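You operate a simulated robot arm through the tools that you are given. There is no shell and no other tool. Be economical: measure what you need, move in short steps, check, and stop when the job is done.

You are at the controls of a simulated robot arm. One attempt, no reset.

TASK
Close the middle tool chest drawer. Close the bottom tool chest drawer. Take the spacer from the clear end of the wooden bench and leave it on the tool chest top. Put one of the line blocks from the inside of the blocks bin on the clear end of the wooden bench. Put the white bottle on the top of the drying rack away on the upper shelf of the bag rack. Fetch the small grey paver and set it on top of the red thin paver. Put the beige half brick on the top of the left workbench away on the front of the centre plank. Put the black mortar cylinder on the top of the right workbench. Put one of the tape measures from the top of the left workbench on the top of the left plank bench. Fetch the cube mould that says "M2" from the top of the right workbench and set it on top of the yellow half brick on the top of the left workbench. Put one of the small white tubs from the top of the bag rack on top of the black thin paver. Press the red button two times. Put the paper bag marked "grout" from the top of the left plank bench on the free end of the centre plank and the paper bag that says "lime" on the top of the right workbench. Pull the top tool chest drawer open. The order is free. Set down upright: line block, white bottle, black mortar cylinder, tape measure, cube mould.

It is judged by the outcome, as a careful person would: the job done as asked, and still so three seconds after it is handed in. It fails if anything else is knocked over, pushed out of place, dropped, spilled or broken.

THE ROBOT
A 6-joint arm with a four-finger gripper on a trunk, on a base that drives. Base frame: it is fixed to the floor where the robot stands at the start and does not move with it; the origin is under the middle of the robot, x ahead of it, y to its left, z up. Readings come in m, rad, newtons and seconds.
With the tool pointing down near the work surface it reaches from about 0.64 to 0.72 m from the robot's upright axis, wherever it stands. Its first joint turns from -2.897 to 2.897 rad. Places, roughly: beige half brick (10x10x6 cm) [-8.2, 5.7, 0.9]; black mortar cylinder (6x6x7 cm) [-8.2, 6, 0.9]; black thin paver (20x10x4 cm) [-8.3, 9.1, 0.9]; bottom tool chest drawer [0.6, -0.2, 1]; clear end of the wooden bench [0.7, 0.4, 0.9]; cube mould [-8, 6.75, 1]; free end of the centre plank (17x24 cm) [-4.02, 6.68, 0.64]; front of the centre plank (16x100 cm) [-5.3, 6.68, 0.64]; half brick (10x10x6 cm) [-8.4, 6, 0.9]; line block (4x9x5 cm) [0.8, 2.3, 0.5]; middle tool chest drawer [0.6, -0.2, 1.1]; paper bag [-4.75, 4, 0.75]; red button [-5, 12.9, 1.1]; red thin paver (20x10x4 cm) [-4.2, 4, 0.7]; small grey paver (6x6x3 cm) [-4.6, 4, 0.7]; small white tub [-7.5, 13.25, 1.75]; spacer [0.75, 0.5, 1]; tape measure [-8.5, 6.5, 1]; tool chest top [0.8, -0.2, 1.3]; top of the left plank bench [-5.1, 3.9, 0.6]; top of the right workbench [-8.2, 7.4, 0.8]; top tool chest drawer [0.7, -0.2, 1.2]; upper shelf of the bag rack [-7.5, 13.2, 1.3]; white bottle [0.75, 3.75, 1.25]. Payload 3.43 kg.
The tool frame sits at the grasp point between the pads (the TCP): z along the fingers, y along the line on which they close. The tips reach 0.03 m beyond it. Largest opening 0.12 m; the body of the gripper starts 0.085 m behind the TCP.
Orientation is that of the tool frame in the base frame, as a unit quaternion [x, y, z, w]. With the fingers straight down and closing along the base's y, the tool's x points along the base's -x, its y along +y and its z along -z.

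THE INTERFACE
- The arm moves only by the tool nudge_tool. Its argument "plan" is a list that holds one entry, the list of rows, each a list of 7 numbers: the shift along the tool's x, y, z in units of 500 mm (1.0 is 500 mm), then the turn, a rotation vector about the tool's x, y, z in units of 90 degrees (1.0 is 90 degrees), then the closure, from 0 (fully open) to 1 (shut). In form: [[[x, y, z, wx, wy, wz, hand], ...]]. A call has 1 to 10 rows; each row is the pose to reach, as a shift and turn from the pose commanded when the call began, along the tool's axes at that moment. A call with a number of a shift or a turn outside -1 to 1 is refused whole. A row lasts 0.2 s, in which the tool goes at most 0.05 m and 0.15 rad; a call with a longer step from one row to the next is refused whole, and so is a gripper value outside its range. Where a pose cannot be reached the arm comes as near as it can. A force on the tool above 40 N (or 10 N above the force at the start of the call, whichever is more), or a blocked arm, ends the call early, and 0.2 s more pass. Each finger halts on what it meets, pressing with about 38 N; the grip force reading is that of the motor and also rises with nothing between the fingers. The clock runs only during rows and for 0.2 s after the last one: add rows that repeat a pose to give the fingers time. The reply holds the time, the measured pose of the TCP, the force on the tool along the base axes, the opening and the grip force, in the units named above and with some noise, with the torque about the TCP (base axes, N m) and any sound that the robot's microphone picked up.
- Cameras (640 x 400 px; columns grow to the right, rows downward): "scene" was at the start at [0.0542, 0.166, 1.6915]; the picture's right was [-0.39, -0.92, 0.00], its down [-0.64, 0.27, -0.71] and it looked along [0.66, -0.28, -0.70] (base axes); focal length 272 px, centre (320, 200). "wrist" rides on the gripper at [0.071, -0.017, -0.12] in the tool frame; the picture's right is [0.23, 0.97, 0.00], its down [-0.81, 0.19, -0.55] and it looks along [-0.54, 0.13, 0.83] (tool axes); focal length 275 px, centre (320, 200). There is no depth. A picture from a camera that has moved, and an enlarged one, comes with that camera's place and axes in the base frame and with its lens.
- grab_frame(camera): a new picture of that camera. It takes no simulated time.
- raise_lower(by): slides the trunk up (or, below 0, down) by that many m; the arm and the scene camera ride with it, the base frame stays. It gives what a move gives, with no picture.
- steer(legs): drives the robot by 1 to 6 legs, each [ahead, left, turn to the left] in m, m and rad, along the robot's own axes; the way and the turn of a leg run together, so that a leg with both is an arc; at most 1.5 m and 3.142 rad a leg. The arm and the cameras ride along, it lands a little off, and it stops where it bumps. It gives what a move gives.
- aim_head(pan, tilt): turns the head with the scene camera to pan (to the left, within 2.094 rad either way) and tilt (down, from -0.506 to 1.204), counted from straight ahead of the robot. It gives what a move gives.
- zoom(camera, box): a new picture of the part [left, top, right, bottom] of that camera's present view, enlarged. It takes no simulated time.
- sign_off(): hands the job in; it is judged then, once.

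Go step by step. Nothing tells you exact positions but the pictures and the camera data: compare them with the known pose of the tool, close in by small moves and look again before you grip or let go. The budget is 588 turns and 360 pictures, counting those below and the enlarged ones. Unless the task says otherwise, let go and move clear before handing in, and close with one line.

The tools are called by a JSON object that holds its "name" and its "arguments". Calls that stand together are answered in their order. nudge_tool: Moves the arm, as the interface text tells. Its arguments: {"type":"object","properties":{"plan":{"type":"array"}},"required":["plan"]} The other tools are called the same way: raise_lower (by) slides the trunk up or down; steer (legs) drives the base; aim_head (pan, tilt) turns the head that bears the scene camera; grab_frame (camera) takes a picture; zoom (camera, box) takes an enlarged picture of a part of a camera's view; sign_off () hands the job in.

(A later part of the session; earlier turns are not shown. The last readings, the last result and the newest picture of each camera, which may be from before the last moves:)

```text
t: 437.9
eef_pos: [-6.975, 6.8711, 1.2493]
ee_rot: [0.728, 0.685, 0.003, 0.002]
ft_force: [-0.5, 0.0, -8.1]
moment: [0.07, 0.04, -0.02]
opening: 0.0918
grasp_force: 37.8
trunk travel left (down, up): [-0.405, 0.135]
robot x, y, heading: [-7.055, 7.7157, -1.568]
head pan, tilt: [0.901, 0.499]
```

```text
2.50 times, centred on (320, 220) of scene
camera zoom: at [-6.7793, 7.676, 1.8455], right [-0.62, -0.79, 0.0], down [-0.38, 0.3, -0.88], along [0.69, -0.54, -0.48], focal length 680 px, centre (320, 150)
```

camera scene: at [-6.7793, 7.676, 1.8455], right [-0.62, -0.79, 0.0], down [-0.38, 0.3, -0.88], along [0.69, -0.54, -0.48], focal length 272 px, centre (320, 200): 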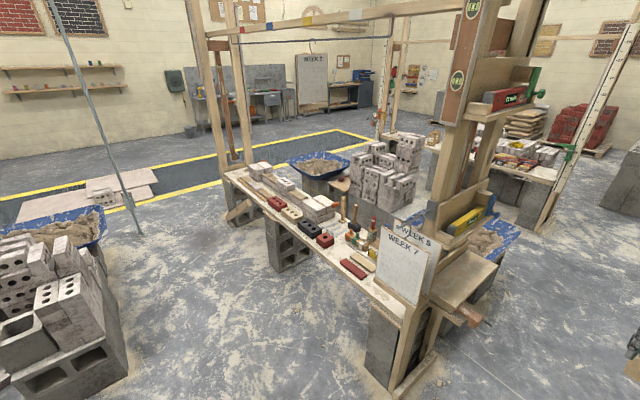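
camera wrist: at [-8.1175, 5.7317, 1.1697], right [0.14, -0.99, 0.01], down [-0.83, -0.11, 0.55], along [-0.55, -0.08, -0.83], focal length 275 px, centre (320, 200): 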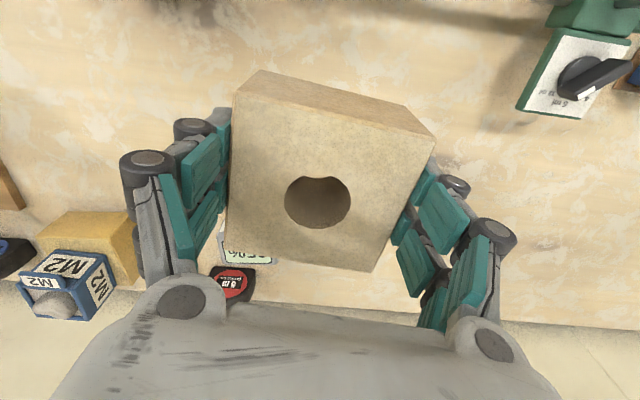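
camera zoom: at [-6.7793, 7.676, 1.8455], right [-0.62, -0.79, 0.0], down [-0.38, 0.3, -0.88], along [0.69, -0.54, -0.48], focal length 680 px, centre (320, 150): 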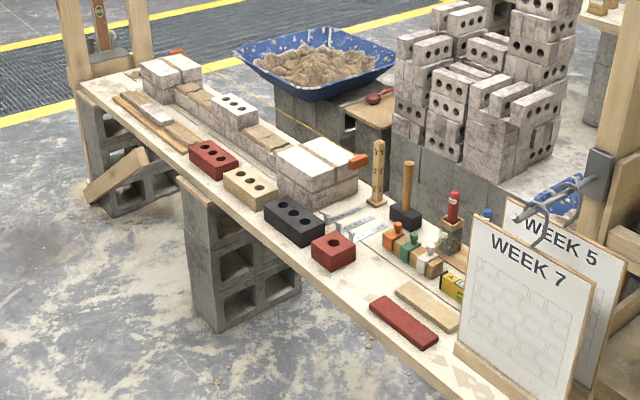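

The front (north) strip has a free gap at about (-5.70, 6.68) between the red half brick and the red flat piece. I'll back north first to pass the hanging signs, then strafe east.

{"name": "steer", "arguments": {"legs": [[-0.4, 0, 0], [0, 1.27, 0]]}}

{"name": "aim_head", "arguments": {"pan": 0.0, "tilt": 0.75}}

{"name": "grab_frame", "arguments": {"camera": "scene"}}

```text
t: 446.5
eef_pos: [-5.6634, 7.292, 1.2492]
ee_rot: [0.718, 0.696, 0.003, 0.002]
ft_force: [-0.4, -0.6, -9.1]
moment: [0.06, 0.01, 0.0]
opening: 0.0919
grasp_force: 37.6
trunk travel left (down, up): [-0.405, 0.135]
robot x, y, heading: [-5.764, 8.1337, -1.536]
head pan, tilt: [0.901, 0.499]
```

```text
t: 447.7
eef_pos: [-5.6646, 7.2916, 1.248]
ee_rot: [0.719, 0.695, 0.004, 0.002]
ft_force: [-0.1, -0.4, -7.5]
moment: [0.07, -0.02, 0.03]
opening: 0.0919
grasp_force: 38.0
trunk travel left (down, up): [-0.405, 0.135]
robot x, y, heading: [-5.7636, 8.133, -1.541]
head pan, tilt: [0.0, 0.75]
```

```text
199 pictures are left
camera scene: at [-5.5626, 8.0728, 1.8236], right [-1.0, -0.03, 0.0], down [-0.02, 0.68, -0.73], along [0.02, -0.73, -0.68], focal length 272 px, centre (320, 200)
```

scene: 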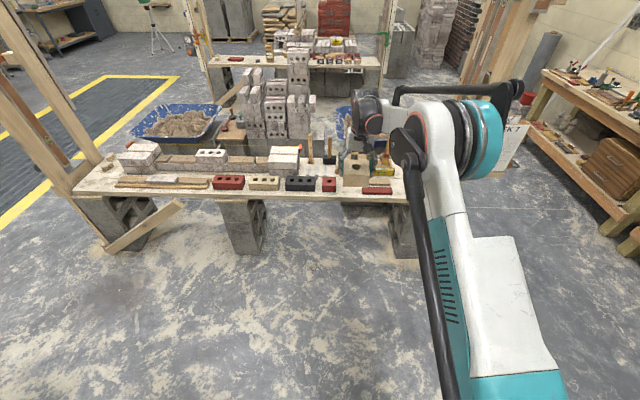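

{"name": "zoom", "arguments": {"camera": "scene", "box": [200, 130, 420, 220]}}

{"name": "grab_frame", "arguments": {"camera": "wrist"}}

```text
2.91 times, centred on (310, 175) of scene
camera zoom: at [-5.5626, 8.0728, 1.8236], right [-1.0, -0.03, 0.0], down [-0.02, 0.68, -0.73], along [0.02, -0.73, -0.68], focal length 792 px, centre (349, 273)
```

zoom: 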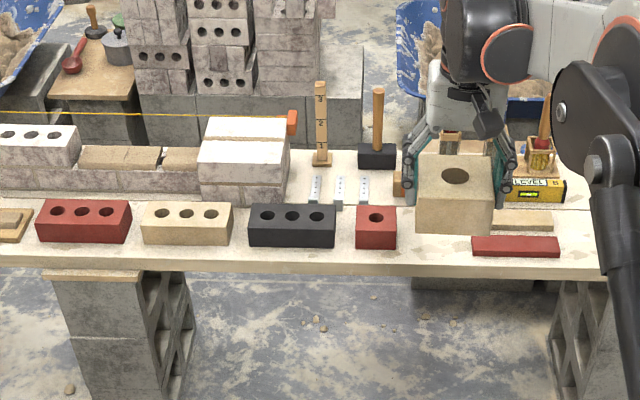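

```text
197 pictures are left
camera wrist: at [-5.6803, 7.3633, 1.3691], right [0.98, 0.2, 0.01], down [0.16, -0.82, 0.55], along [0.12, -0.54, -0.83], focal length 275 px, centre (320, 200)
```

wrist: 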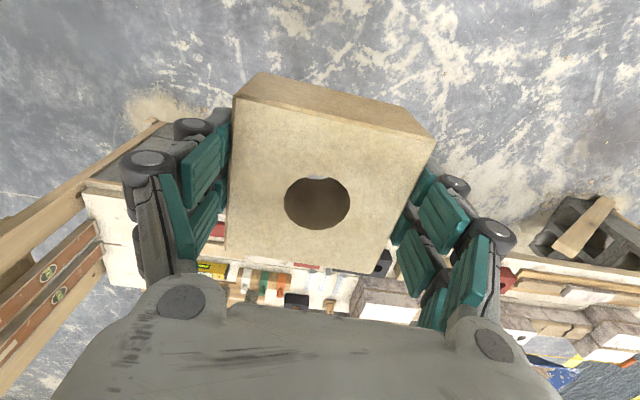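

The free gap spans about 17 cm centred at x≈-5.715. Straighten heading and drive forward above it.

{"name": "steer", "arguments": {"legs": [[0, 0, -0.03], [0.5, -0.025, 0]]}}

{"name": "grab_frame", "arguments": {"camera": "wrist"}}

{"name": "grab_frame", "arguments": {"camera": "scene"}}

```text
t: 451.0
eef_pos: [-5.7258, 6.7905, 1.2481]
ee_rot: [0.733, 0.68, 0.003, 0.001]
ft_force: [-0.2, -0.6, -7.9]
moment: [0.11, 0.0, 0.0]
opening: 0.092
grasp_force: 38.4
trunk travel left (down, up): [-0.405, 0.135]
robot x, y, heading: [-5.7938, 7.635, -1.586]
head pan, tilt: [0.0, 0.75]
```

```text
196 pictures are left
camera wrist: at [-5.7399, 6.8627, 1.3685], right [0.99, 0.16, 0.01], down [0.13, -0.82, 0.55], along [0.09, -0.54, -0.83], focal length 275 px, centre (320, 200)
```

wrist: 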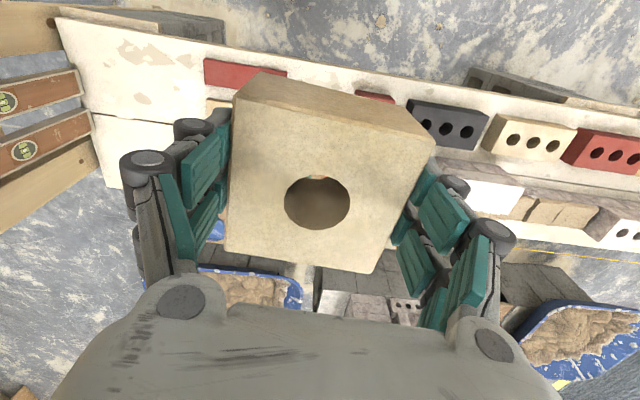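

```text
195 pictures are left
camera scene: at [-5.592, 7.5662, 1.8235], right [-1.0, 0.01, 0.0], down [0.01, 0.68, -0.73], along [-0.01, -0.73, -0.68], focal length 272 px, centre (320, 200)
```

scene: 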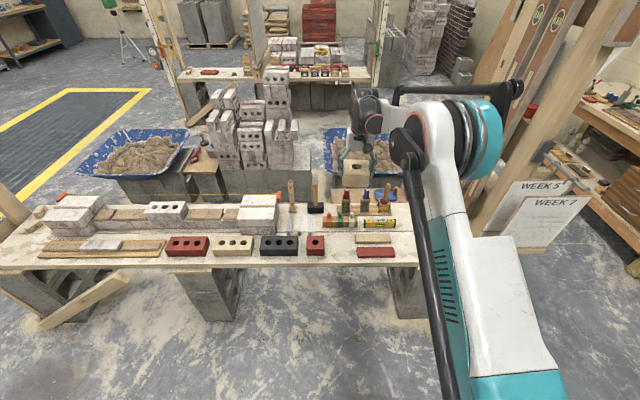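

{"name": "steer", "arguments": {"legs": [[0.1, 0.008, 0.012]]}}

{"name": "raise_lower", "arguments": {"by": -0.38}}

{"name": "grab_frame", "arguments": {"camera": "scene"}}

{"name": "grab_frame", "arguments": {"camera": "wrist"}}

```text
t: 452.1
eef_pos: [-5.7101, 6.6872, 1.246]
ee_rot: [0.73, 0.684, 0.004, 0.0]
ft_force: [0.1, -1.3, -8.7]
moment: [0.14, 0.03, 0.01]
opening: 0.0919
grasp_force: 38.2
trunk travel left (down, up): [-0.405, 0.135]
robot x, y, heading: [-5.781, 7.5324, -1.571]
head pan, tilt: [0.0, 0.75]
```

```text
t: 455.8
eef_pos: [-5.7112, 6.6902, 0.8688]
ee_rot: [0.729, 0.684, 0.004, 0.002]
ft_force: [0.4, 0.4, -7.8]
moment: [0.08, -0.01, -0.03]
opening: 0.0916
grasp_force: 37.9
trunk travel left (down, up): [-0.025, 0.515]
robot x, y, heading: [-5.7791, 7.5329, -1.572]
head pan, tilt: [0.0, 0.75]
```

```text
194 pictures are left
camera scene: at [-5.5837, 7.4682, 1.4436], right [-1.0, 0.0, 0.0], down [0.0, 0.68, -0.73], along [0.0, -0.73, -0.68], focal length 272 px, centre (320, 200)
```

scene: 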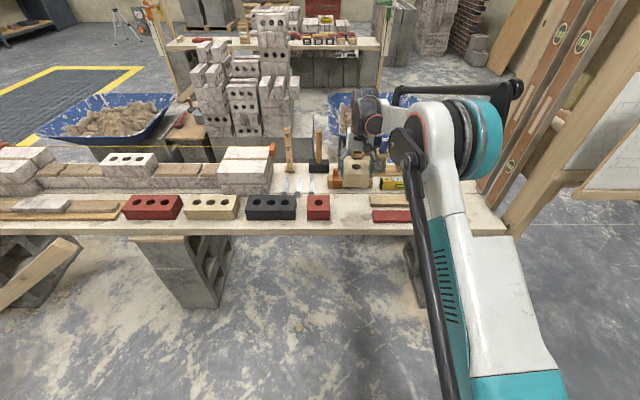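

```text
193 pictures are left
camera wrist: at [-5.7239, 6.7627, 0.989], right [0.99, 0.17, 0.01], down [0.14, -0.82, 0.55], along [0.1, -0.54, -0.83], focal length 275 px, centre (320, 200)
```

wrist: 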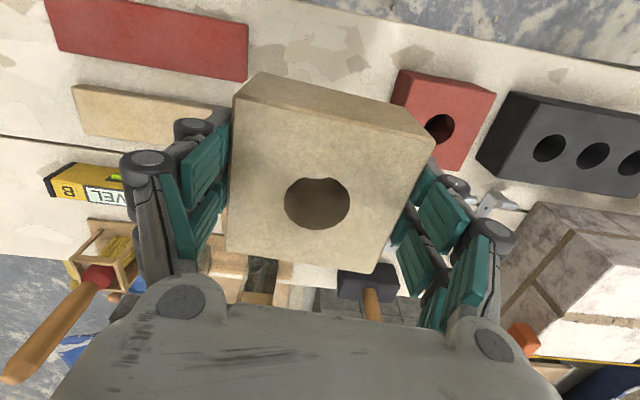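

The landing spot at px (320, 93) sits centred in the gap with ~3.5 cm on each side. Lower to contact.

{"name": "nudge_tool", "arguments": {"plan": [[[0, 0, 0.08, 0, 0, 0, 0.8], [0, 0, 0.16, 0, 0, 0, 0.8], [0, 0, 0.24, 0, 0, 0, 0.8], [0, 0, 0.28, 0, 0, 0, 0.8]]]}}

{"name": "grab_frame", "arguments": {"camera": "wrist"}}

{"name": "zoom", "arguments": {"camera": "scene", "box": [240, 140, 440, 260]}}

```text
t: 456.8
eef_pos: [-5.7109, 6.6907, 0.731]
ee_rot: [0.73, 0.684, 0.004, 0.002]
ft_force: [-0.1, 0.0, -8.0]
moment: [0.0, -0.04, 0.01]
opening: 0.0919
grasp_force: 38.0
trunk travel left (down, up): [-0.025, 0.515]
robot x, y, heading: [-5.783, 7.5332, -1.574]
head pan, tilt: [0.0, 0.75]
```

```text
192 pictures are left
camera wrist: at [-5.7239, 6.7638, 0.8499], right [0.99, 0.17, 0.01], down [0.14, -0.82, 0.55], along [0.1, -0.54, -0.83], focal length 275 px, centre (320, 200)
```

wrist: 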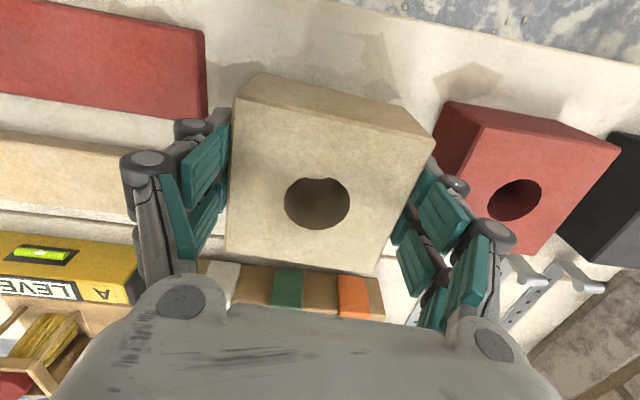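

```text
3.20 times, centred on (340, 200) of scene
camera zoom: at [-5.5837, 7.4679, 1.4435], right [-1.0, 0.0, 0.0], down [0.0, 0.68, -0.73], along [0.0, -0.73, -0.68], focal length 871 px, centre (256, 200)
```

zoom: 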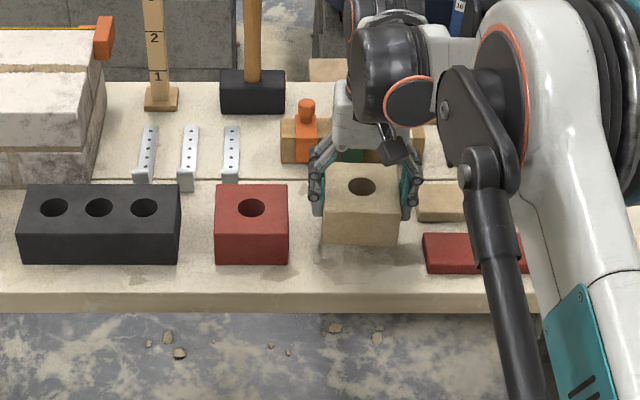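

{"name": "nudge_tool", "arguments": {"plan": [[[0, 0, 0.02, 0, 0, 0, 0.8], [0, 0, 0.035, 0, 0, 0, 0.8], [0, 0, 0.045, 0, 0, 0, 0.8], [0, 0, 0.055, 0, 0, 0, 0.8], [0, 0, 0.065, 0, 0, 0, 0.8], [0, 0, 0.075, 0, 0, 0, 0.8], [0, 0, 0.085, 0, 0, 0, 0.8], [0, 0, 0.095, 0, 0, 0, 0.8]]]}}

```text
t: 458.6
eef_pos: [-5.7083, 6.6935, 0.6826]
ee_rot: [0.729, 0.685, 0.004, 0.003]
ft_force: [2.7, -1.7, 24.8]
moment: [-0.07, -0.1, 0.03]
opening: 0.092
grasp_force: 37.6
trunk travel left (down, up): [-0.025, 0.515]
robot x, y, heading: [-5.7833, 7.5326, -1.57]
head pan, tilt: [0.0, 0.75]
```

Brick is down. Release and lift.

{"name": "nudge_tool", "arguments": {"plan": [[[0, 0, -0.008, 0, 0, 0, 0.8], [0, 0, -0.012, 0, 0, 0, 0.2], [0, 0, -0.012, 0, 0, 0, 0.1], [0, 0, -0.012, 0, 0, 0, 0.1], [0, 0, -0.06, 0, 0, 0, 0.1], [0, 0, -0.14, 0, 0, 0, 0.1], [0, 0, -0.22, 0, 0, 0, 0.1], [0, 0, -0.3, 0, 0, 0, 0.1], [0, 0, -0.38, 0, 0, 0, 0.1]]]}}

{"name": "raise_lower", "arguments": {"by": 0.3}}

{"name": "grab_frame", "arguments": {"camera": "wrist"}}

{"name": "grab_frame", "arguments": {"camera": "scene"}}

```text
t: 460.6
eef_pos: [-5.7102, 6.6896, 0.8735]
ee_rot: [0.73, 0.684, 0.002, 0.002]
ft_force: [-0.3, -0.9, -0.5]
moment: [0.05, 0.0, 0.02]
opening: 0.1081
grasp_force: 0.3
trunk travel left (down, up): [-0.025, 0.515]
robot x, y, heading: [-5.7889, 7.5341, -1.566]
head pan, tilt: [0.0, 0.75]
```

```text
t: 463.6
eef_pos: [-5.7096, 6.6885, 1.1715]
ee_rot: [0.73, 0.684, 0.004, 0.002]
ft_force: [0.1, 0.3, 0.5]
moment: [0.03, -0.02, -0.03]
opening: 0.1079
grasp_force: 0.2
trunk travel left (down, up): [-0.325, 0.215]
robot x, y, heading: [-5.781, 7.536, -1.568]
head pan, tilt: [0.0, 0.75]
```

```text
190 pictures are left
camera wrist: at [-5.7226, 6.7618, 1.2927], right [0.99, 0.17, 0.01], down [0.14, -0.82, 0.55], along [0.1, -0.54, -0.83], focal length 275 px, centre (320, 200)
```

wrist: 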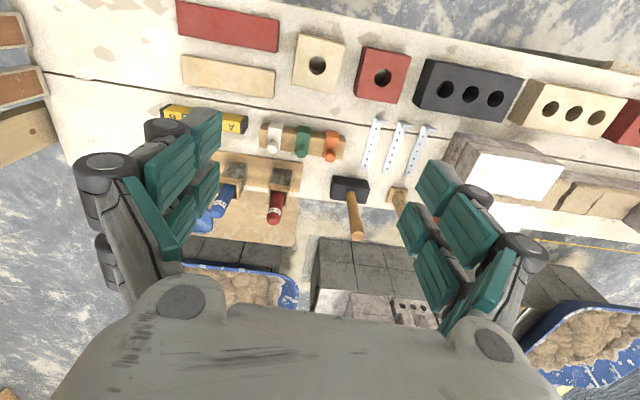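

```text
189 pictures are left
camera scene: at [-5.5837, 7.4687, 1.7435], right [-1.0, 0.0, 0.0], down [0.0, 0.68, -0.73], along [0.0, -0.73, -0.68], focal length 272 px, centre (320, 200)
```

scene: 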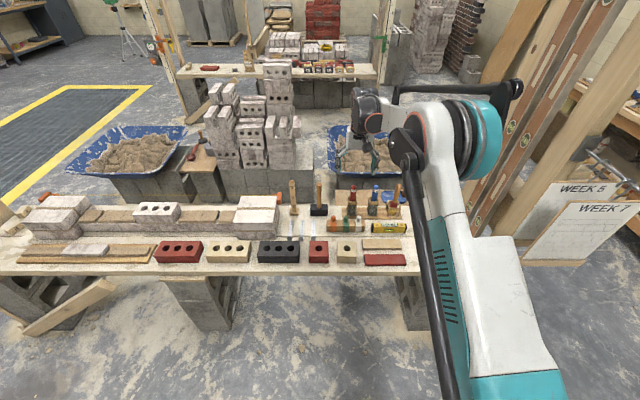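

Beige brick placed. Next, fetch a tape measure (the orange one at ≈(-8.44, 6.45)) on the way to the left plank bench.

{"name": "steer", "arguments": {"legs": [[-0.55, 0, 0], [0, 0, -1.571], [1.25, 0, 0], [0, 1.45, 0]]}}

{"name": "aim_head", "arguments": {"pan": 0.0, "tilt": 0.7}}

{"name": "grab_frame", "arguments": {"camera": "scene"}}

```text
t: 483.3
eef_pos: [-7.8246, 6.4727, 1.1719]
ee_rot: [1.0, -0.015, 0.0, 0.004]
ft_force: [0.7, 0.4, -0.6]
moment: [-0.02, 0.0, 0.01]
opening: 0.1082
grasp_force: 0.1
trunk travel left (down, up): [-0.325, 0.215]
robot x, y, heading: [-6.9837, 6.5755, -3.103]
head pan, tilt: [0.0, 0.75]
```

```text
t: 483.9
eef_pos: [-7.8255, 6.4722, 1.1731]
ee_rot: [1.0, -0.014, 0.001, 0.004]
ft_force: [-0.8, -0.2, -0.9]
moment: [0.02, 0.04, -0.02]
opening: 0.1078
grasp_force: 0.2
trunk travel left (down, up): [-0.325, 0.215]
robot x, y, heading: [-6.9829, 6.5743, -3.109]
head pan, tilt: [0.0, 0.7]
```

```text
188 pictures are left
camera scene: at [-7.0432, 6.3704, 1.7478], right [-0.03, 1.0, 0.0], down [0.64, 0.02, -0.76], along [-0.76, -0.03, -0.64], focal length 272 px, centre (320, 200)
```

scene: 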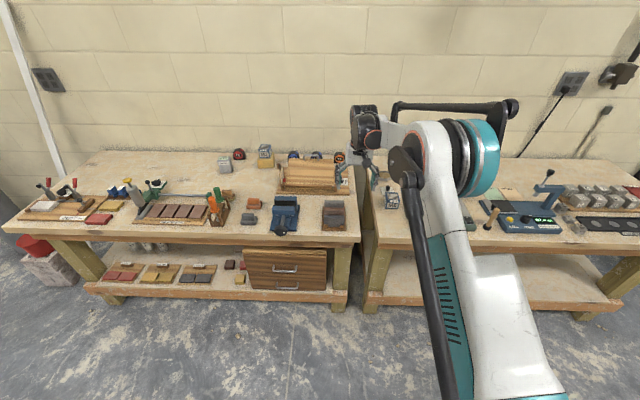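

{"name": "steer", "arguments": {"legs": [[0.56, 0.05, -0.03]]}}

{"name": "grab_frame", "arguments": {"camera": "wrist"}}

```text
t: 487.2
eef_pos: [-8.3894, 6.4487, 1.1716]
ee_rot: [0.999, -0.035, 0.002, 0.004]
ft_force: [-0.1, 0.4, -0.5]
moment: [0.02, 0.02, 0.01]
opening: 0.1082
grasp_force: 0.0
trunk travel left (down, up): [-0.325, 0.215]
robot x, y, heading: [-7.5464, 6.514, 3.138]
head pan, tilt: [0.0, 0.7]
```

```text
187 pictures are left
camera wrist: at [-8.318, 6.4612, 1.2924], right [0.16, -0.99, 0.01], down [-0.82, -0.13, 0.55], along [-0.54, -0.1, -0.83], focal length 275 px, centre (320, 200)
```

wrist: 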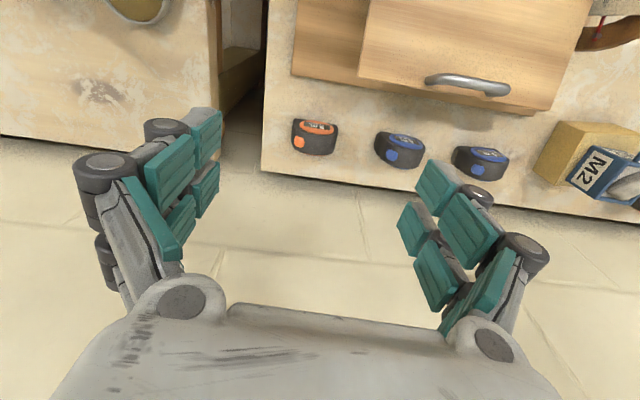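

{"name": "nudge_tool", "arguments": {"plan": [[[-0.04, 0.01, 0.07, 0, 0, 0, 0.15], [-0.08, 0.02, 0.14, 0, 0, 0, 0.15], [-0.116, 0.02, 0.21, 0, 0, 0, 0.15], [-0.116, 0.02, 0.29, 0, 0, 0, 0.15], [-0.116, 0.02, 0.36, 0, 0, 0, 0.15]]]}}

{"name": "grab_frame", "arguments": {"camera": "wrist"}}

```text
t: 488.4
eef_pos: [-8.4412, 6.4424, 0.9957]
ee_rot: [0.999, -0.035, 0.0, 0.004]
ft_force: [0.7, 0.0, -0.2]
moment: [-0.02, 0.02, 0.01]
opening: 0.1018
grasp_force: 0.2
out of reach, approached as far as the arm can: row 5
trunk travel left (down, up): [-0.325, 0.215]
robot x, y, heading: [-7.5431, 6.5147, 3.137]
head pan, tilt: [0.0, 0.7]
```

```text
186 pictures are left
camera wrist: at [-8.3685, 6.4553, 1.1161], right [0.16, -0.99, 0.01], down [-0.82, -0.13, 0.55], along [-0.55, -0.1, -0.83], focal length 275 px, centre (320, 200)
```

wrist: 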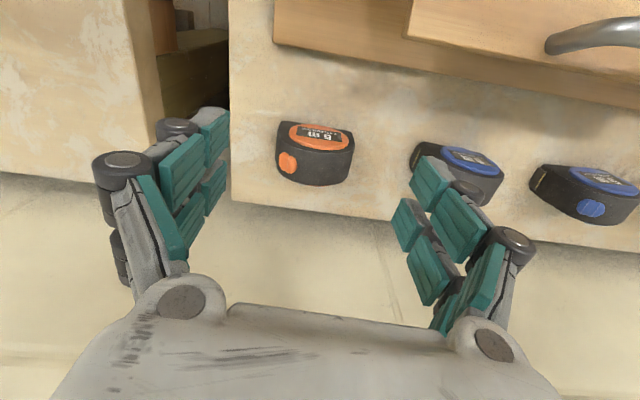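

{"name": "nudge_tool", "arguments": {"plan": [[[0, 0, 0, 0, 0, 0, 0.29], [0, 0, 0, 0, 0, 0, 0.29]]]}}

{"name": "steer", "arguments": {"legs": [[0.02, 0.004, 0]]}}

{"name": "raise_lower", "arguments": {"by": -0.06}}

{"name": "grab_frame", "arguments": {"camera": "wrist"}}

```text
t: 489.0
eef_pos: [-8.4408, 6.4417, 0.9953]
ee_rot: [0.999, -0.035, 0.0, 0.004]
ft_force: [1.1, -0.3, -0.2]
moment: [0.0, -0.01, 0.0]
opening: 0.0852
grasp_force: 0.0
trunk travel left (down, up): [-0.325, 0.215]
robot x, y, heading: [-7.5432, 6.5158, 3.138]
head pan, tilt: [0.0, 0.7]
```

```text
t: 489.8
eef_pos: [-8.4628, 6.4375, 0.9954]
ee_rot: [0.999, -0.035, 0.0, 0.004]
ft_force: [0.1, -0.2, -0.8]
moment: [-0.04, -0.11, 0.0]
opening: 0.0852
grasp_force: 0.1
trunk travel left (down, up): [-0.325, 0.215]
robot x, y, heading: [-7.5631, 6.5116, 3.135]
head pan, tilt: [0.0, 0.7]
```

```text
t: 490.8
eef_pos: [-8.4618, 6.4383, 0.9355]
ee_rot: [0.999, -0.035, -0.001, 0.004]
ft_force: [-0.5, -0.8, 0.6]
moment: [-0.01, 0.0, -0.02]
opening: 0.0851
grasp_force: 0.1
trunk travel left (down, up): [-0.265, 0.275]
robot x, y, heading: [-7.565, 6.5129, 3.138]
head pan, tilt: [0.0, 0.7]
```

```text
185 pictures are left
camera wrist: at [-8.3892, 6.4509, 1.0564], right [0.16, -0.99, 0.01], down [-0.82, -0.13, 0.55], along [-0.55, -0.1, -0.83], focal length 275 px, centre (320, 200)
```

wrist: 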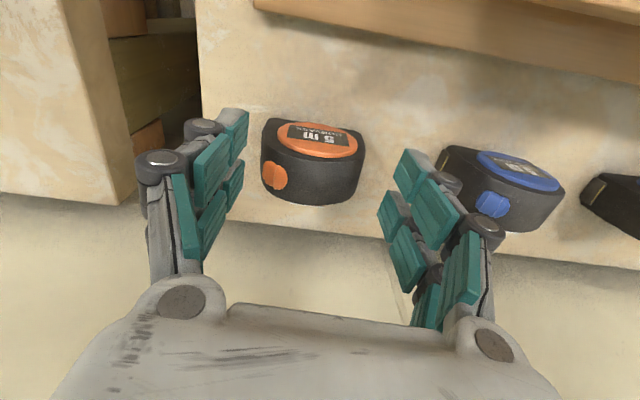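

{"name": "raise_lower", "arguments": {"by": -0.037}}

{"name": "nudge_tool", "arguments": {"plan": [[[0, -0.008, 0, 0, 0, 0, 0.35], [0, -0.008, 0, 0, 0, 0, 0.5], [0, -0.008, 0, 0, 0, 0, 0.7], [0, -0.008, 0, 0, 0, 0, 0.9], [0, -0.008, 0, 0, 0, 0, 0.9]]]}}

{"name": "raise_lower", "arguments": {"by": 0.25}}

{"name": "grab_frame", "arguments": {"camera": "wrist"}}

```text
t: 491.6
eef_pos: [-8.4608, 6.4383, 0.8993]
ee_rot: [0.999, -0.034, 0.0, 0.004]
ft_force: [0.4, -0.1, -0.4]
moment: [0.01, -0.03, 0.0]
opening: 0.0854
grasp_force: 0.1
trunk travel left (down, up): [-0.228, 0.312]
robot x, y, heading: [-7.5651, 6.5116, 3.14]
head pan, tilt: [0.0, 0.7]
```

```text
t: 492.8
eef_pos: [-8.4595, 6.441, 0.8993]
ee_rot: [0.999, -0.035, 0.0, 0.004]
ft_force: [-0.9, -0.3, 4.2]
moment: [0.13, 0.03, 0.08]
opening: 0.0727
grasp_force: 38.0
trunk travel left (down, up): [-0.228, 0.312]
robot x, y, heading: [-7.5681, 6.5133, 3.132]
head pan, tilt: [0.0, 0.7]
```

```text
t: 495.3
eef_pos: [-8.4611, 6.4409, 1.1477]
ee_rot: [0.999, -0.035, 0.001, 0.004]
ft_force: [-0.9, 0.1, -2.3]
moment: [-0.01, -0.06, 0.02]
opening: 0.0722
grasp_force: 38.2
trunk travel left (down, up): [-0.478, 0.062]
robot x, y, heading: [-7.5657, 6.5142, 3.134]
head pan, tilt: [0.0, 0.7]
```

```text
184 pictures are left
camera wrist: at [-8.3892, 6.4549, 1.2682], right [0.16, -0.99, 0.01], down [-0.82, -0.13, 0.55], along [-0.55, -0.1, -0.83], focal length 275 px, centre (320, 200)
```

wrist: 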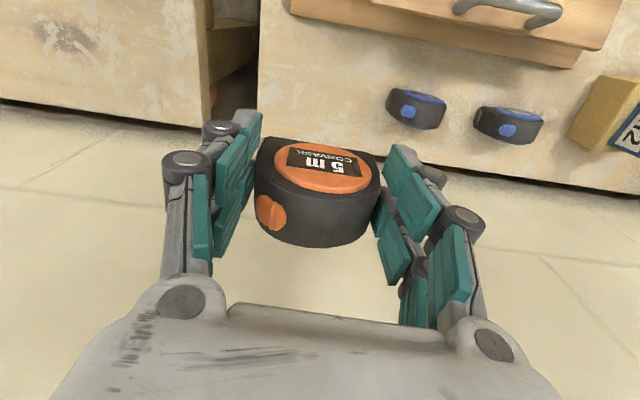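

Tape held. Back off, go south past the benches, then reverse east into the corridor north of the left plank bench, arm trailing west.

{"name": "steer", "arguments": {"legs": [[-0.5, 0, 0], [0, 0.9, 0], [0, 0.87, 0]]}}

{"name": "aim_head", "arguments": {"pan": 2.09, "tilt": 0.5}}

{"name": "grab_frame", "arguments": {"camera": "scene"}}

{"name": "aim_head", "arguments": {"pan": -2.09, "tilt": 0.6}}

{"name": "grab_frame", "arguments": {"camera": "scene"}}

```text
t: 506.8
eef_pos: [-7.979, 4.6745, 1.1474]
ee_rot: [0.999, -0.037, 0.0, 0.003]
ft_force: [0.9, -1.1, -2.3]
moment: [0.01, -0.04, 0.01]
opening: 0.072
grasp_force: 38.4
trunk travel left (down, up): [-0.478, 0.062]
robot x, y, heading: [-7.0825, 4.7463, 3.125]
head pan, tilt: [0.0, 0.7]
```

```text
t: 508.8
eef_pos: [-7.9784, 4.6748, 1.1475]
ee_rot: [0.999, -0.037, 0.0, 0.004]
ft_force: [1.2, 0.0, -2.8]
moment: [-0.04, -0.03, 0.01]
opening: 0.072
grasp_force: 37.5
trunk travel left (down, up): [-0.478, 0.062]
robot x, y, heading: [-7.0824, 4.7452, 3.133]
head pan, tilt: [2.089, 0.499]
```

```text
183 pictures are left
camera scene: at [-7.0229, 4.4602, 1.9186], right [-0.87, -0.49, 0.0], down [-0.23, 0.42, -0.88], along [0.43, -0.77, -0.48], focal length 272 px, centre (320, 200)
```

scene: 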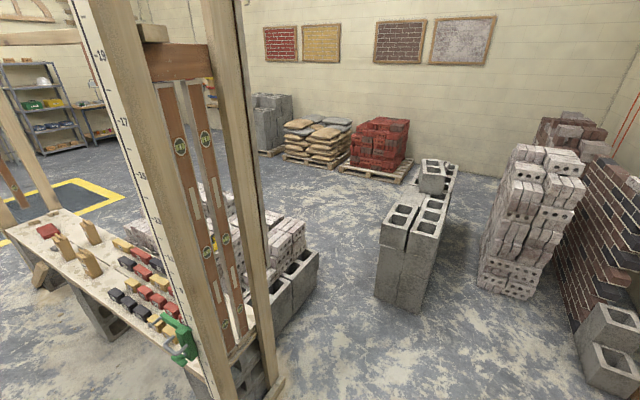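

```text
t: 512.2
eef_pos: [-7.9795, 4.6756, 1.1484]
ee_rot: [0.999, -0.038, 0.0, 0.005]
ft_force: [-0.5, -0.6, -2.1]
moment: [0.01, 0.0, -0.01]
opening: 0.0718
grasp_force: 38.0
trunk travel left (down, up): [-0.478, 0.062]
robot x, y, heading: [-7.0835, 4.7407, 3.127]
head pan, tilt: [-2.089, 0.6]
```

```text
182 pictures are left
camera scene: at [-7.0226, 4.6161, 1.9095], right [0.86, -0.5, 0.0], down [-0.28, -0.49, -0.83], along [0.42, 0.71, -0.56], focal length 272 px, centre (320, 200)
```

scene: 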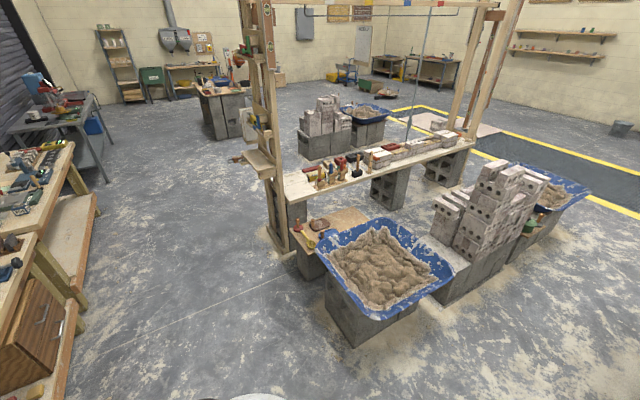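

Corridor is clear (obstacles at y≥5.2, bench edge ~4.1). Reverse east along y≈4.74.

{"name": "steer", "arguments": {"legs": [[-1.25, 0, 0.014], [-1.1, 0, 0]]}}

{"name": "aim_head", "arguments": {"pan": 1.5, "tilt": 0.75}}

{"name": "grab_frame", "arguments": {"camera": "scene"}}

```text
t: 523.7
eef_pos: [-5.6382, 4.6612, 1.1486]
ee_rot: [0.999, -0.038, 0.0, 0.004]
ft_force: [-0.2, 0.4, -2.3]
moment: [-0.02, -0.02, 0.02]
opening: 0.0717
grasp_force: 37.2
trunk travel left (down, up): [-0.478, 0.062]
robot x, y, heading: [-4.7434, 4.7262, 3.13]
head pan, tilt: [-2.089, 0.6]
```

```text
t: 526.7
eef_pos: [-5.639, 4.6612, 1.1481]
ee_rot: [0.999, -0.037, -0.001, 0.004]
ft_force: [-0.2, 0.3, -2.4]
moment: [0.01, -0.03, 0.01]
opening: 0.0716
grasp_force: 38.1
trunk travel left (down, up): [-0.478, 0.062]
robot x, y, heading: [-4.7389, 4.7267, 3.132]
head pan, tilt: [1.499, 0.75]
```

```text
181 pictures are left
camera scene: at [-4.7333, 4.4421, 1.8966], right [-1.0, 0.08, 0.0], down [0.06, 0.68, -0.73], along [-0.06, -0.73, -0.68], focal length 272 px, centre (320, 200)
```

scene: 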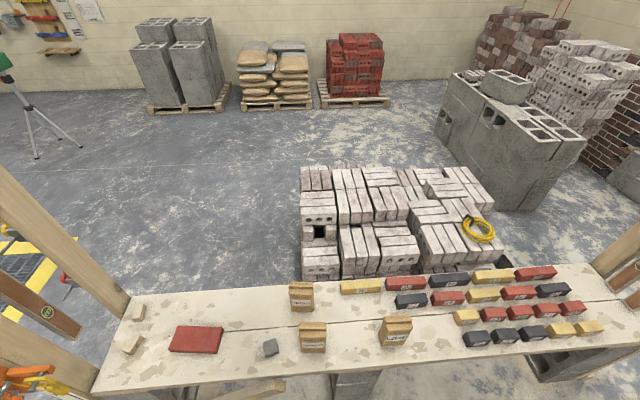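

{"name": "zoom", "arguments": {"camera": "scene", "box": [90, 250, 430, 390]}}

{"name": "zoom", "arguments": {"camera": "scene", "box": [360, 240, 640, 380]}}

```text
1.88 times, centred on (260, 320) of scene
camera zoom: at [-4.7333, 4.4421, 1.8966], right [-1.0, 0.08, 0.0], down [0.06, 0.68, -0.73], along [-0.06, -0.73, -0.68], focal length 512 px, centre (433, -26)
```

zoom: 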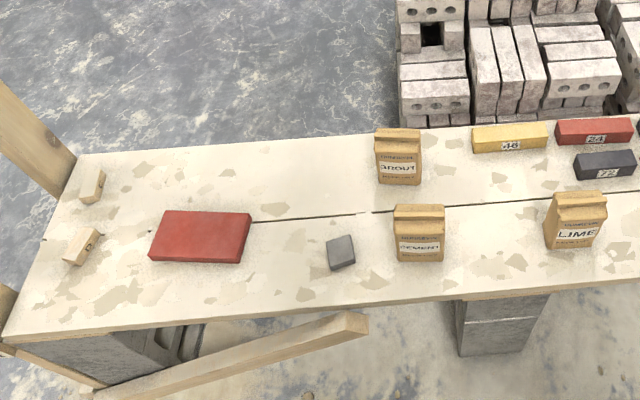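

```text
2.29 times, centred on (500, 310) of scene
camera zoom: at [-4.7333, 4.4421, 1.8966], right [-1.0, 0.08, 0.0], down [0.06, 0.68, -0.73], along [-0.06, -0.73, -0.68], focal length 622 px, centre (-91, -51)
```

zoom: 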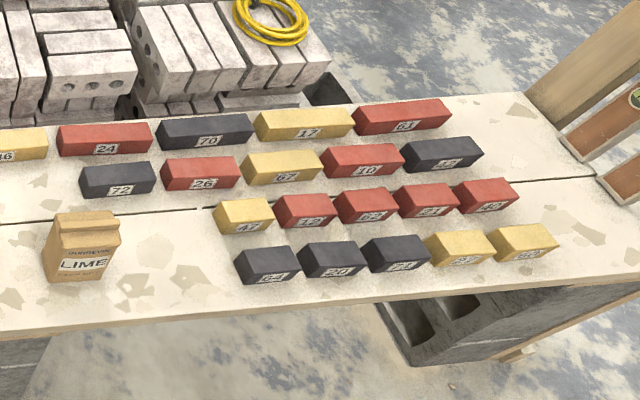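

Everything is identified: GROUT (≈-4.70, 3.83), LIME (≈-5.09, 4.0), CEMENT, grey paver (-4.56, 4.0), red paver (-4.25, 3.96). I'll set the tape on the free spot near (-4.92, 4.03). Turn to face south and retract.

{"name": "steer", "arguments": {"legs": [[0, 0, 1.58]]}}

{"name": "nudge_tool", "arguments": {"plan": [[[0.08, 0, 0, 0, 0, 0, 0.9], [0.16, 0, 0, 0, 0, 0, 0.9], [0.24, 0, 0, 0, 0, 0, 0.9], [0.3, 0, 0, 0, 0, 0, 0.9]]]}}

{"name": "aim_head", "arguments": {"pan": 0.0, "tilt": 0.9}}

{"name": "grab_frame", "arguments": {"camera": "scene"}}

{"name": "grab_frame", "arguments": {"camera": "wrist"}}

```text
t: 530.8
eef_pos: [-4.7059, 3.8285, 1.1487]
ee_rot: [0.744, 0.668, 0.002, 0.002]
ft_force: [0.5, 0.3, -2.6]
moment: [0.02, 0.02, -0.02]
opening: 0.0716
grasp_force: 37.5
trunk travel left (down, up): [-0.478, 0.062]
robot x, y, heading: [-4.7421, 4.7283, -1.617]
head pan, tilt: [1.499, 0.75]
```

```text
t: 531.8
eef_pos: [-4.6894, 3.9804, 1.1496]
ee_rot: [0.744, 0.668, 0.003, 0.003]
ft_force: [0.7, -0.1, -3.1]
moment: [0.01, 0.03, -0.03]
opening: 0.0713
grasp_force: 37.6
trunk travel left (down, up): [-0.478, 0.062]
robot x, y, heading: [-4.7415, 4.7246, -1.613]
head pan, tilt: [1.499, 0.75]
```

```text
t: 533.4
eef_pos: [-4.6888, 3.9786, 1.1503]
ee_rot: [0.744, 0.668, 0.003, 0.004]
ft_force: [0.7, -0.4, -2.9]
moment: [0.01, -0.02, 0.03]
opening: 0.0717
grasp_force: 37.9
trunk travel left (down, up): [-0.478, 0.062]
robot x, y, heading: [-4.7447, 4.7273, -1.62]
head pan, tilt: [0.0, 0.901]
```

```text
178 pictures are left
camera scene: at [-4.5459, 4.6602, 1.8847], right [-1.0, 0.04, 0.0], down [0.03, 0.78, -0.62], along [-0.03, -0.62, -0.78], focal length 272 px, centre (320, 200)
```

scene: 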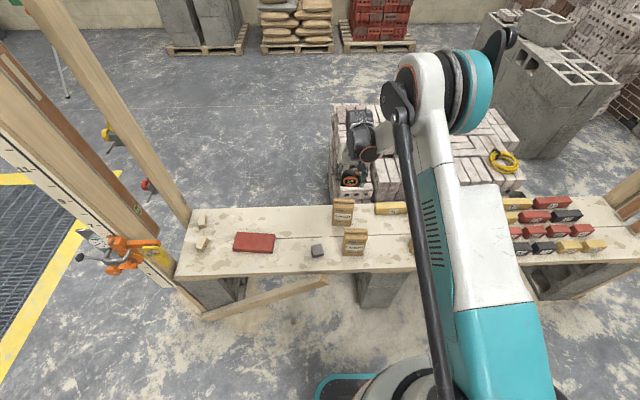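

```text
177 pictures are left
camera wrist: at [-4.699, 4.0526, 1.2703], right [0.99, 0.12, 0.01], down [0.1, -0.83, 0.55], along [0.08, -0.55, -0.83], focal length 275 px, centre (320, 200)
```

wrist: 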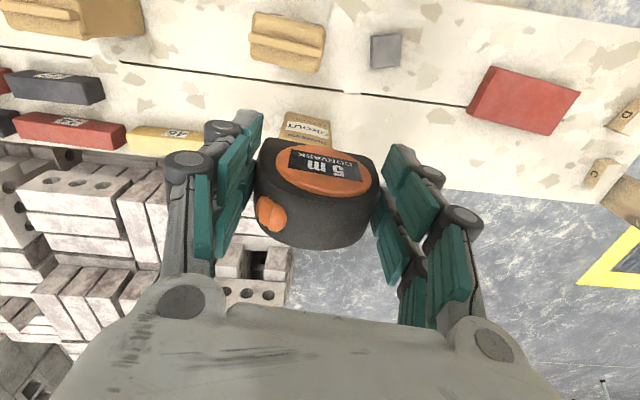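

{"name": "steer", "arguments": {"legs": [[0, 0, 0.05], [-0.04, -0.265, 0]]}}

{"name": "raise_lower", "arguments": {"by": -0.3}}

{"name": "grab_frame", "arguments": {"camera": "wrist"}}

{"name": "grab_frame", "arguments": {"camera": "scene"}}

```text
t: 535.7
eef_pos: [-4.9244, 4.0226, 1.1493]
ee_rot: [0.73, 0.684, 0.003, 0.005]
ft_force: [-0.5, 0.0, -2.0]
moment: [0.05, -0.04, 0.0]
opening: 0.0712
grasp_force: 37.8
trunk travel left (down, up): [-0.478, 0.062]
robot x, y, heading: [-5.0081, 4.7684, -1.566]
head pan, tilt: [0.0, 0.901]
```

```text
t: 538.7
eef_pos: [-4.9228, 4.023, 0.851]
ee_rot: [0.73, 0.683, 0.004, 0.003]
ft_force: [-0.1, -0.3, -2.7]
moment: [0.02, -0.02, 0.0]
opening: 0.0715
grasp_force: 38.1
trunk travel left (down, up): [-0.178, 0.362]
robot x, y, heading: [-5.012, 4.7696, -1.571]
head pan, tilt: [0.0, 0.901]
```

```text
176 pictures are left
camera wrist: at [-4.9366, 4.0955, 0.9704], right [0.99, 0.17, 0.01], down [0.14, -0.82, 0.55], along [0.1, -0.55, -0.83], focal length 275 px, centre (320, 200)
```

wrist: 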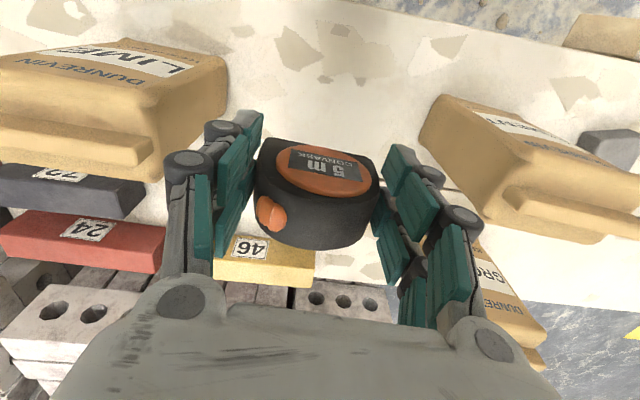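

```text
175 pictures are left
camera scene: at [-4.8105, 4.7092, 1.5848], right [-1.0, 0.0, 0.0], down [0.0, 0.78, -0.62], along [0.0, -0.62, -0.78], focal length 272 px, centre (320, 200)
```

scene: 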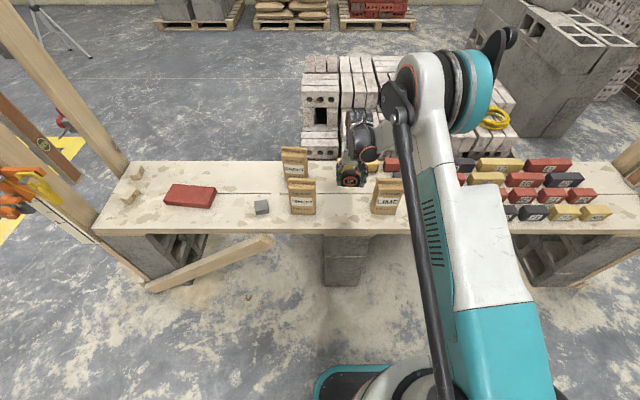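

{"name": "raise_lower", "arguments": {"by": -0.14}}

{"name": "nudge_tool", "arguments": {"plan": [[[0, 0, 0.012, 0, 0, 0, 0.9], [0, 0, 0.024, 0, 0, 0, 0.9], [0, 0, 0.036, 0, 0, 0, 0.9], [0, 0, 0.048, 0, 0, 0, 0.9], [0, 0, 0.06, 0, 0, 0, 0.9], [0, 0, 0.072, 0, 0, 0, 0.9], [0, 0, 0.084, 0, 0, 0, 0.9], [0, 0, 0.096, 0, 0, 0, 0.9]]]}}

```text
t: 540.4
eef_pos: [-4.9237, 4.0224, 0.7105]
ee_rot: [0.73, 0.684, 0.004, 0.004]
ft_force: [-0.8, 0.5, -3.7]
moment: [0.04, 0.03, 0.03]
opening: 0.0715
grasp_force: 38.0
trunk travel left (down, up): [-0.038, 0.502]
robot x, y, heading: [-5.0074, 4.7705, -1.569]
head pan, tilt: [0.0, 0.901]
```

```text
t: 542.2
eef_pos: [-4.9239, 4.0234, 0.6672]
ee_rot: [0.729, 0.685, 0.001, 0.003]
ft_force: [-1.2, 7.1, 19.2]
moment: [-0.08, 0.4, 0.02]
opening: 0.0712
grasp_force: 37.8
trunk travel left (down, up): [-0.038, 0.502]
robot x, y, heading: [-5.0112, 4.7672, -1.567]
head pan, tilt: [0.0, 0.901]
stopped in row 8: the force on the tool passed its limit at 43 N (the readings are from after the stop); the commanded pose is now the measured one
```

Tape is on the bench. Release and lift straight up.

{"name": "nudge_tool", "arguments": {"plan": [[[0, 0, -0.006, 0, 0, 0, 0.6], [0, 0, -0.008, 0, 0, 0, 0.3], [0, 0, -0.008, 0, 0, 0, 0.25], [0, 0, -0.008, 0, 0, 0, 0.25], [0, 0, -0.08, 0, 0, 0, 0.25], [0, 0, -0.16, 0, 0, 0, 0.25]]]}}

{"name": "raise_lower", "arguments": {"by": 0.3}}

{"name": "grab_frame", "arguments": {"camera": "wrist"}}

```text
t: 543.6
eef_pos: [-4.9208, 4.0211, 0.7443]
ee_rot: [0.73, 0.684, 0.003, 0.002]
ft_force: [-0.2, -1.6, -0.2]
moment: [0.06, 0.01, -0.04]
opening: 0.0901
grasp_force: 0.4
trunk travel left (down, up): [-0.038, 0.502]
robot x, y, heading: [-5.0093, 4.7679, -1.569]
head pan, tilt: [0.0, 0.901]
```

```text
t: 546.6
eef_pos: [-4.9189, 4.0206, 1.0447]
ee_rot: [0.73, 0.684, 0.003, 0.002]
ft_force: [0.3, -0.1, 0.8]
moment: [-0.01, -0.02, 0.01]
opening: 0.0898
grasp_force: 0.1
trunk travel left (down, up): [-0.338, 0.202]
robot x, y, heading: [-5.0113, 4.767, -1.568]
head pan, tilt: [0.0, 0.901]
```

```text
174 pictures are left
camera wrist: at [-4.9341, 4.0934, 1.165], right [0.99, 0.17, 0.01], down [0.14, -0.82, 0.55], along [0.1, -0.55, -0.83], focal length 275 px, centre (320, 200)
```

wrist: 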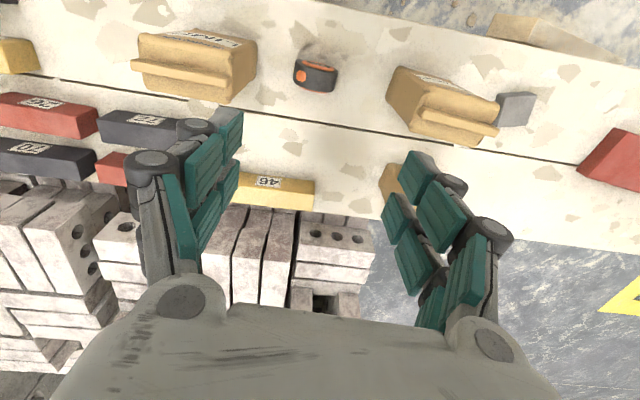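

Tape stands upright. Now the small grey paver: move above it.

{"name": "steer", "arguments": {"legs": [[0.015, 0.36, 0]]}}

{"name": "grab_frame", "arguments": {"camera": "wrist"}}

```text
t: 548.9
eef_pos: [-4.5717, 4.0042, 1.0446]
ee_rot: [0.732, 0.681, 0.002, 0.003]
ft_force: [0.6, -0.5, 0.4]
moment: [0.01, 0.0, 0.0]
opening: 0.0898
grasp_force: 0.0
trunk travel left (down, up): [-0.338, 0.202]
robot x, y, heading: [-4.6543, 4.7495, -1.577]
head pan, tilt: [0.0, 0.901]
```

```text
173 pictures are left
camera wrist: at [-4.5844, 4.0762, 1.1651], right [0.99, 0.16, 0.01], down [0.13, -0.82, 0.55], along [0.09, -0.55, -0.83], focal length 275 px, centre (320, 200)
```

wrist: 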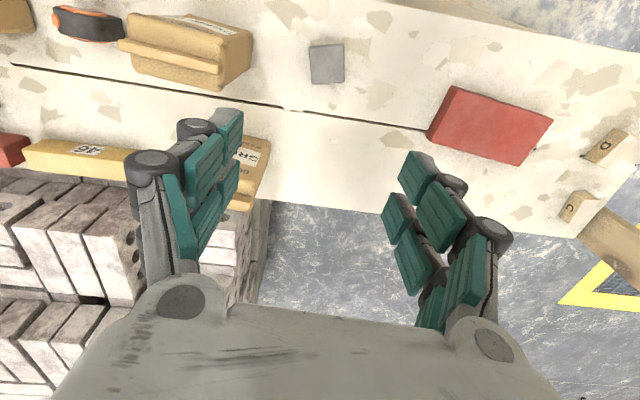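

{"name": "nudge_tool", "arguments": {"plan": [[[0.006, 0.007, 0, 0, 0, -0.07, 0.25], [0.012, 0.014, 0, 0, 0, -0.14, 0.25], [0.0175, 0.02, 0, 0, 0, -0.21, 0.25]]]}}

{"name": "raise_lower", "arguments": {"by": -0.27}}

{"name": "grab_frame", "arguments": {"camera": "wrist"}}

```text
t: 549.7
eef_pos: [-4.5609, 4.0123, 1.0462]
ee_rot: [0.61, 0.793, 0.002, 0.002]
ft_force: [0.6, 0.5, 0.2]
moment: [-0.02, 0.01, 0.01]
opening: 0.0898
grasp_force: 0.1
trunk travel left (down, up): [-0.338, 0.202]
robot x, y, heading: [-4.66, 4.7504, -1.578]
head pan, tilt: [0.0, 0.901]
```

```text
t: 552.4
eef_pos: [-4.5623, 4.0126, 0.7771]
ee_rot: [0.61, 0.792, 0.002, 0.003]
ft_force: [0.0, -0.3, 0.2]
moment: [-0.04, 0.04, 0.01]
opening: 0.0902
grasp_force: 0.1
trunk travel left (down, up): [-0.068, 0.472]
robot x, y, heading: [-4.6535, 4.7496, -1.579]
head pan, tilt: [0.0, 0.901]
```

```text
172 pictures are left
camera wrist: at [-4.5971, 4.0768, 0.8963], right [0.88, 0.47, 0.01], down [0.39, -0.74, 0.56], along [0.27, -0.49, -0.83], focal length 275 px, centre (320, 200)
```

wrist: 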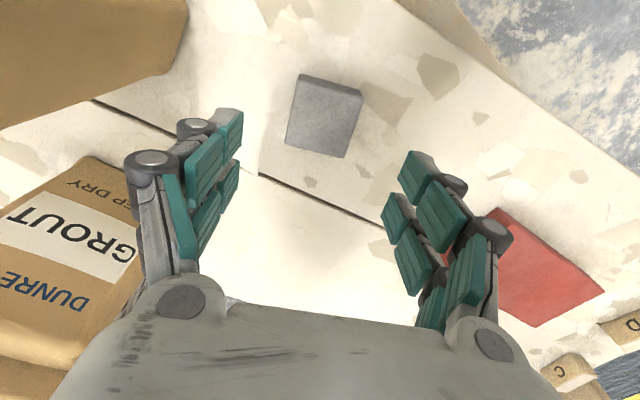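

{"name": "nudge_tool", "arguments": {"plan": [[[0.002, 0.004, 0.08, 0, 0, 0, 0.3], [0.002, 0.004, 0.16, 0, 0, 0, 0.3], [0.002, 0.004, 0.216, 0, 0, 0, 0.3], [0.002, 0.004, 0.216, 0, 0, 0, 0.5], [0.002, 0.004, 0.216, 0, 0, 0, 0.75], [0.002, 0.004, 0.216, 0, 0, 0, 0.95], [0.002, 0.004, 0.216, 0, 0, 0, 0.95]]]}}

{"name": "nudge_tool", "arguments": {"plan": [[[0, 0, -0.06, 0, 0, 0, 0.95], [0, 0, -0.14, 0, 0, 0, 0.95], [0, 0, -0.22, 0, 0, 0, 0.95]]]}}

{"name": "grab_frame", "arguments": {"camera": "wrist"}}

```text
t: 554.0
eef_pos: [-4.561, 4.0127, 0.6703]
ee_rot: [0.611, 0.792, 0.002, 0.003]
ft_force: [-11.5, -5.3, 22.3]
moment: [-0.1, 1.14, 0.2]
opening: 0.0554
grasp_force: 38.1
trunk travel left (down, up): [-0.068, 0.472]
robot x, y, heading: [-4.6568, 4.7519, -1.584]
head pan, tilt: [0.0, 0.901]
```

```text
t: 554.8
eef_pos: [-4.5586, 4.0129, 0.7791]
ee_rot: [0.61, 0.792, 0.002, 0.002]
ft_force: [0.3, -0.4, -1.9]
moment: [0.01, -0.01, -0.04]
opening: 0.0558
grasp_force: 38.0
trunk travel left (down, up): [-0.068, 0.472]
robot x, y, heading: [-4.6535, 4.75, -1.581]
head pan, tilt: [0.0, 0.901]
```

```text
171 pictures are left
camera wrist: at [-4.5941, 4.0777, 0.8994], right [0.88, 0.47, 0.01], down [0.39, -0.74, 0.56], along [0.27, -0.49, -0.83], focal length 275 px, centre (320, 200)
```

wrist: 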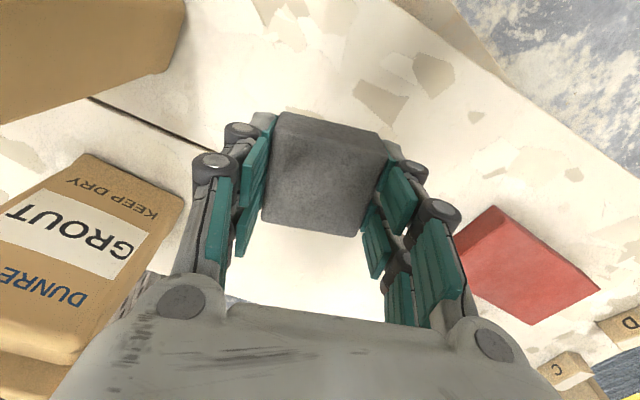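

Grey paver held. Red paver's centre is ≈(-4.252, 3.962). Move above it.

{"name": "steer", "arguments": {"legs": [[0.047, 0.307, 0.01]]}}

{"name": "grab_frame", "arguments": {"camera": "wrist"}}

{"name": "grab_frame", "arguments": {"camera": "scene"}}

```text
t: 556.9
eef_pos: [-4.2425, 3.9673, 0.7788]
ee_rot: [0.604, 0.797, 0.003, 0.003]
ft_force: [0.1, 0.2, -2.2]
moment: [-0.03, -0.02, 0.01]
opening: 0.0556
grasp_force: 37.6
trunk travel left (down, up): [-0.068, 0.472]
robot x, y, heading: [-4.3489, 4.704, -1.566]
head pan, tilt: [0.0, 0.901]
```

```text
170 pictures are left
camera wrist: at [-4.2789, 4.031, 0.8992], right [0.87, 0.48, 0.01], down [0.4, -0.73, 0.56], along [0.27, -0.48, -0.83], focal length 275 px, centre (320, 200)
```

wrist: 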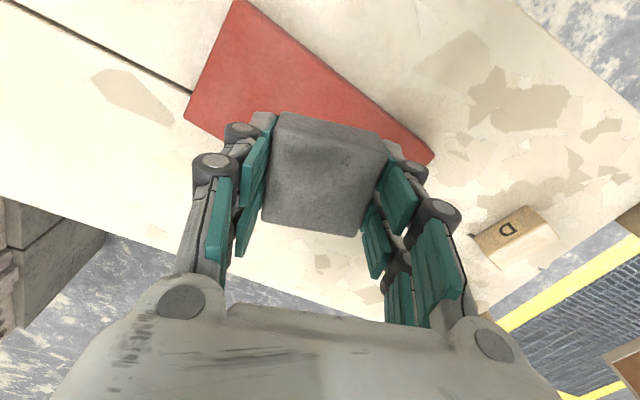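

```text
169 pictures are left
camera scene: at [-4.1504, 4.6464, 1.4747], right [-1.0, -0.01, 0.0], down [-0.01, 0.78, -0.62], along [0.01, -0.62, -0.78], focal length 272 px, centre (320, 200)
```

scene: 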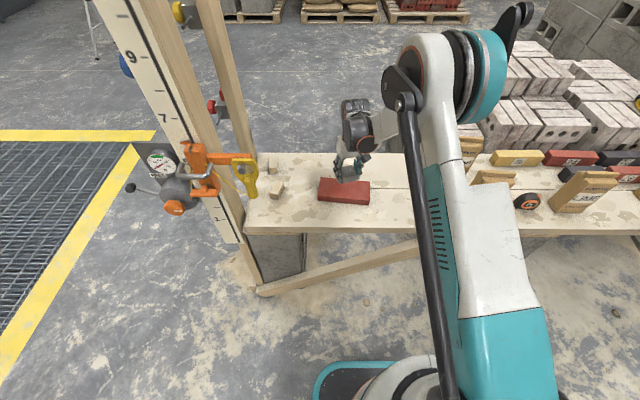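

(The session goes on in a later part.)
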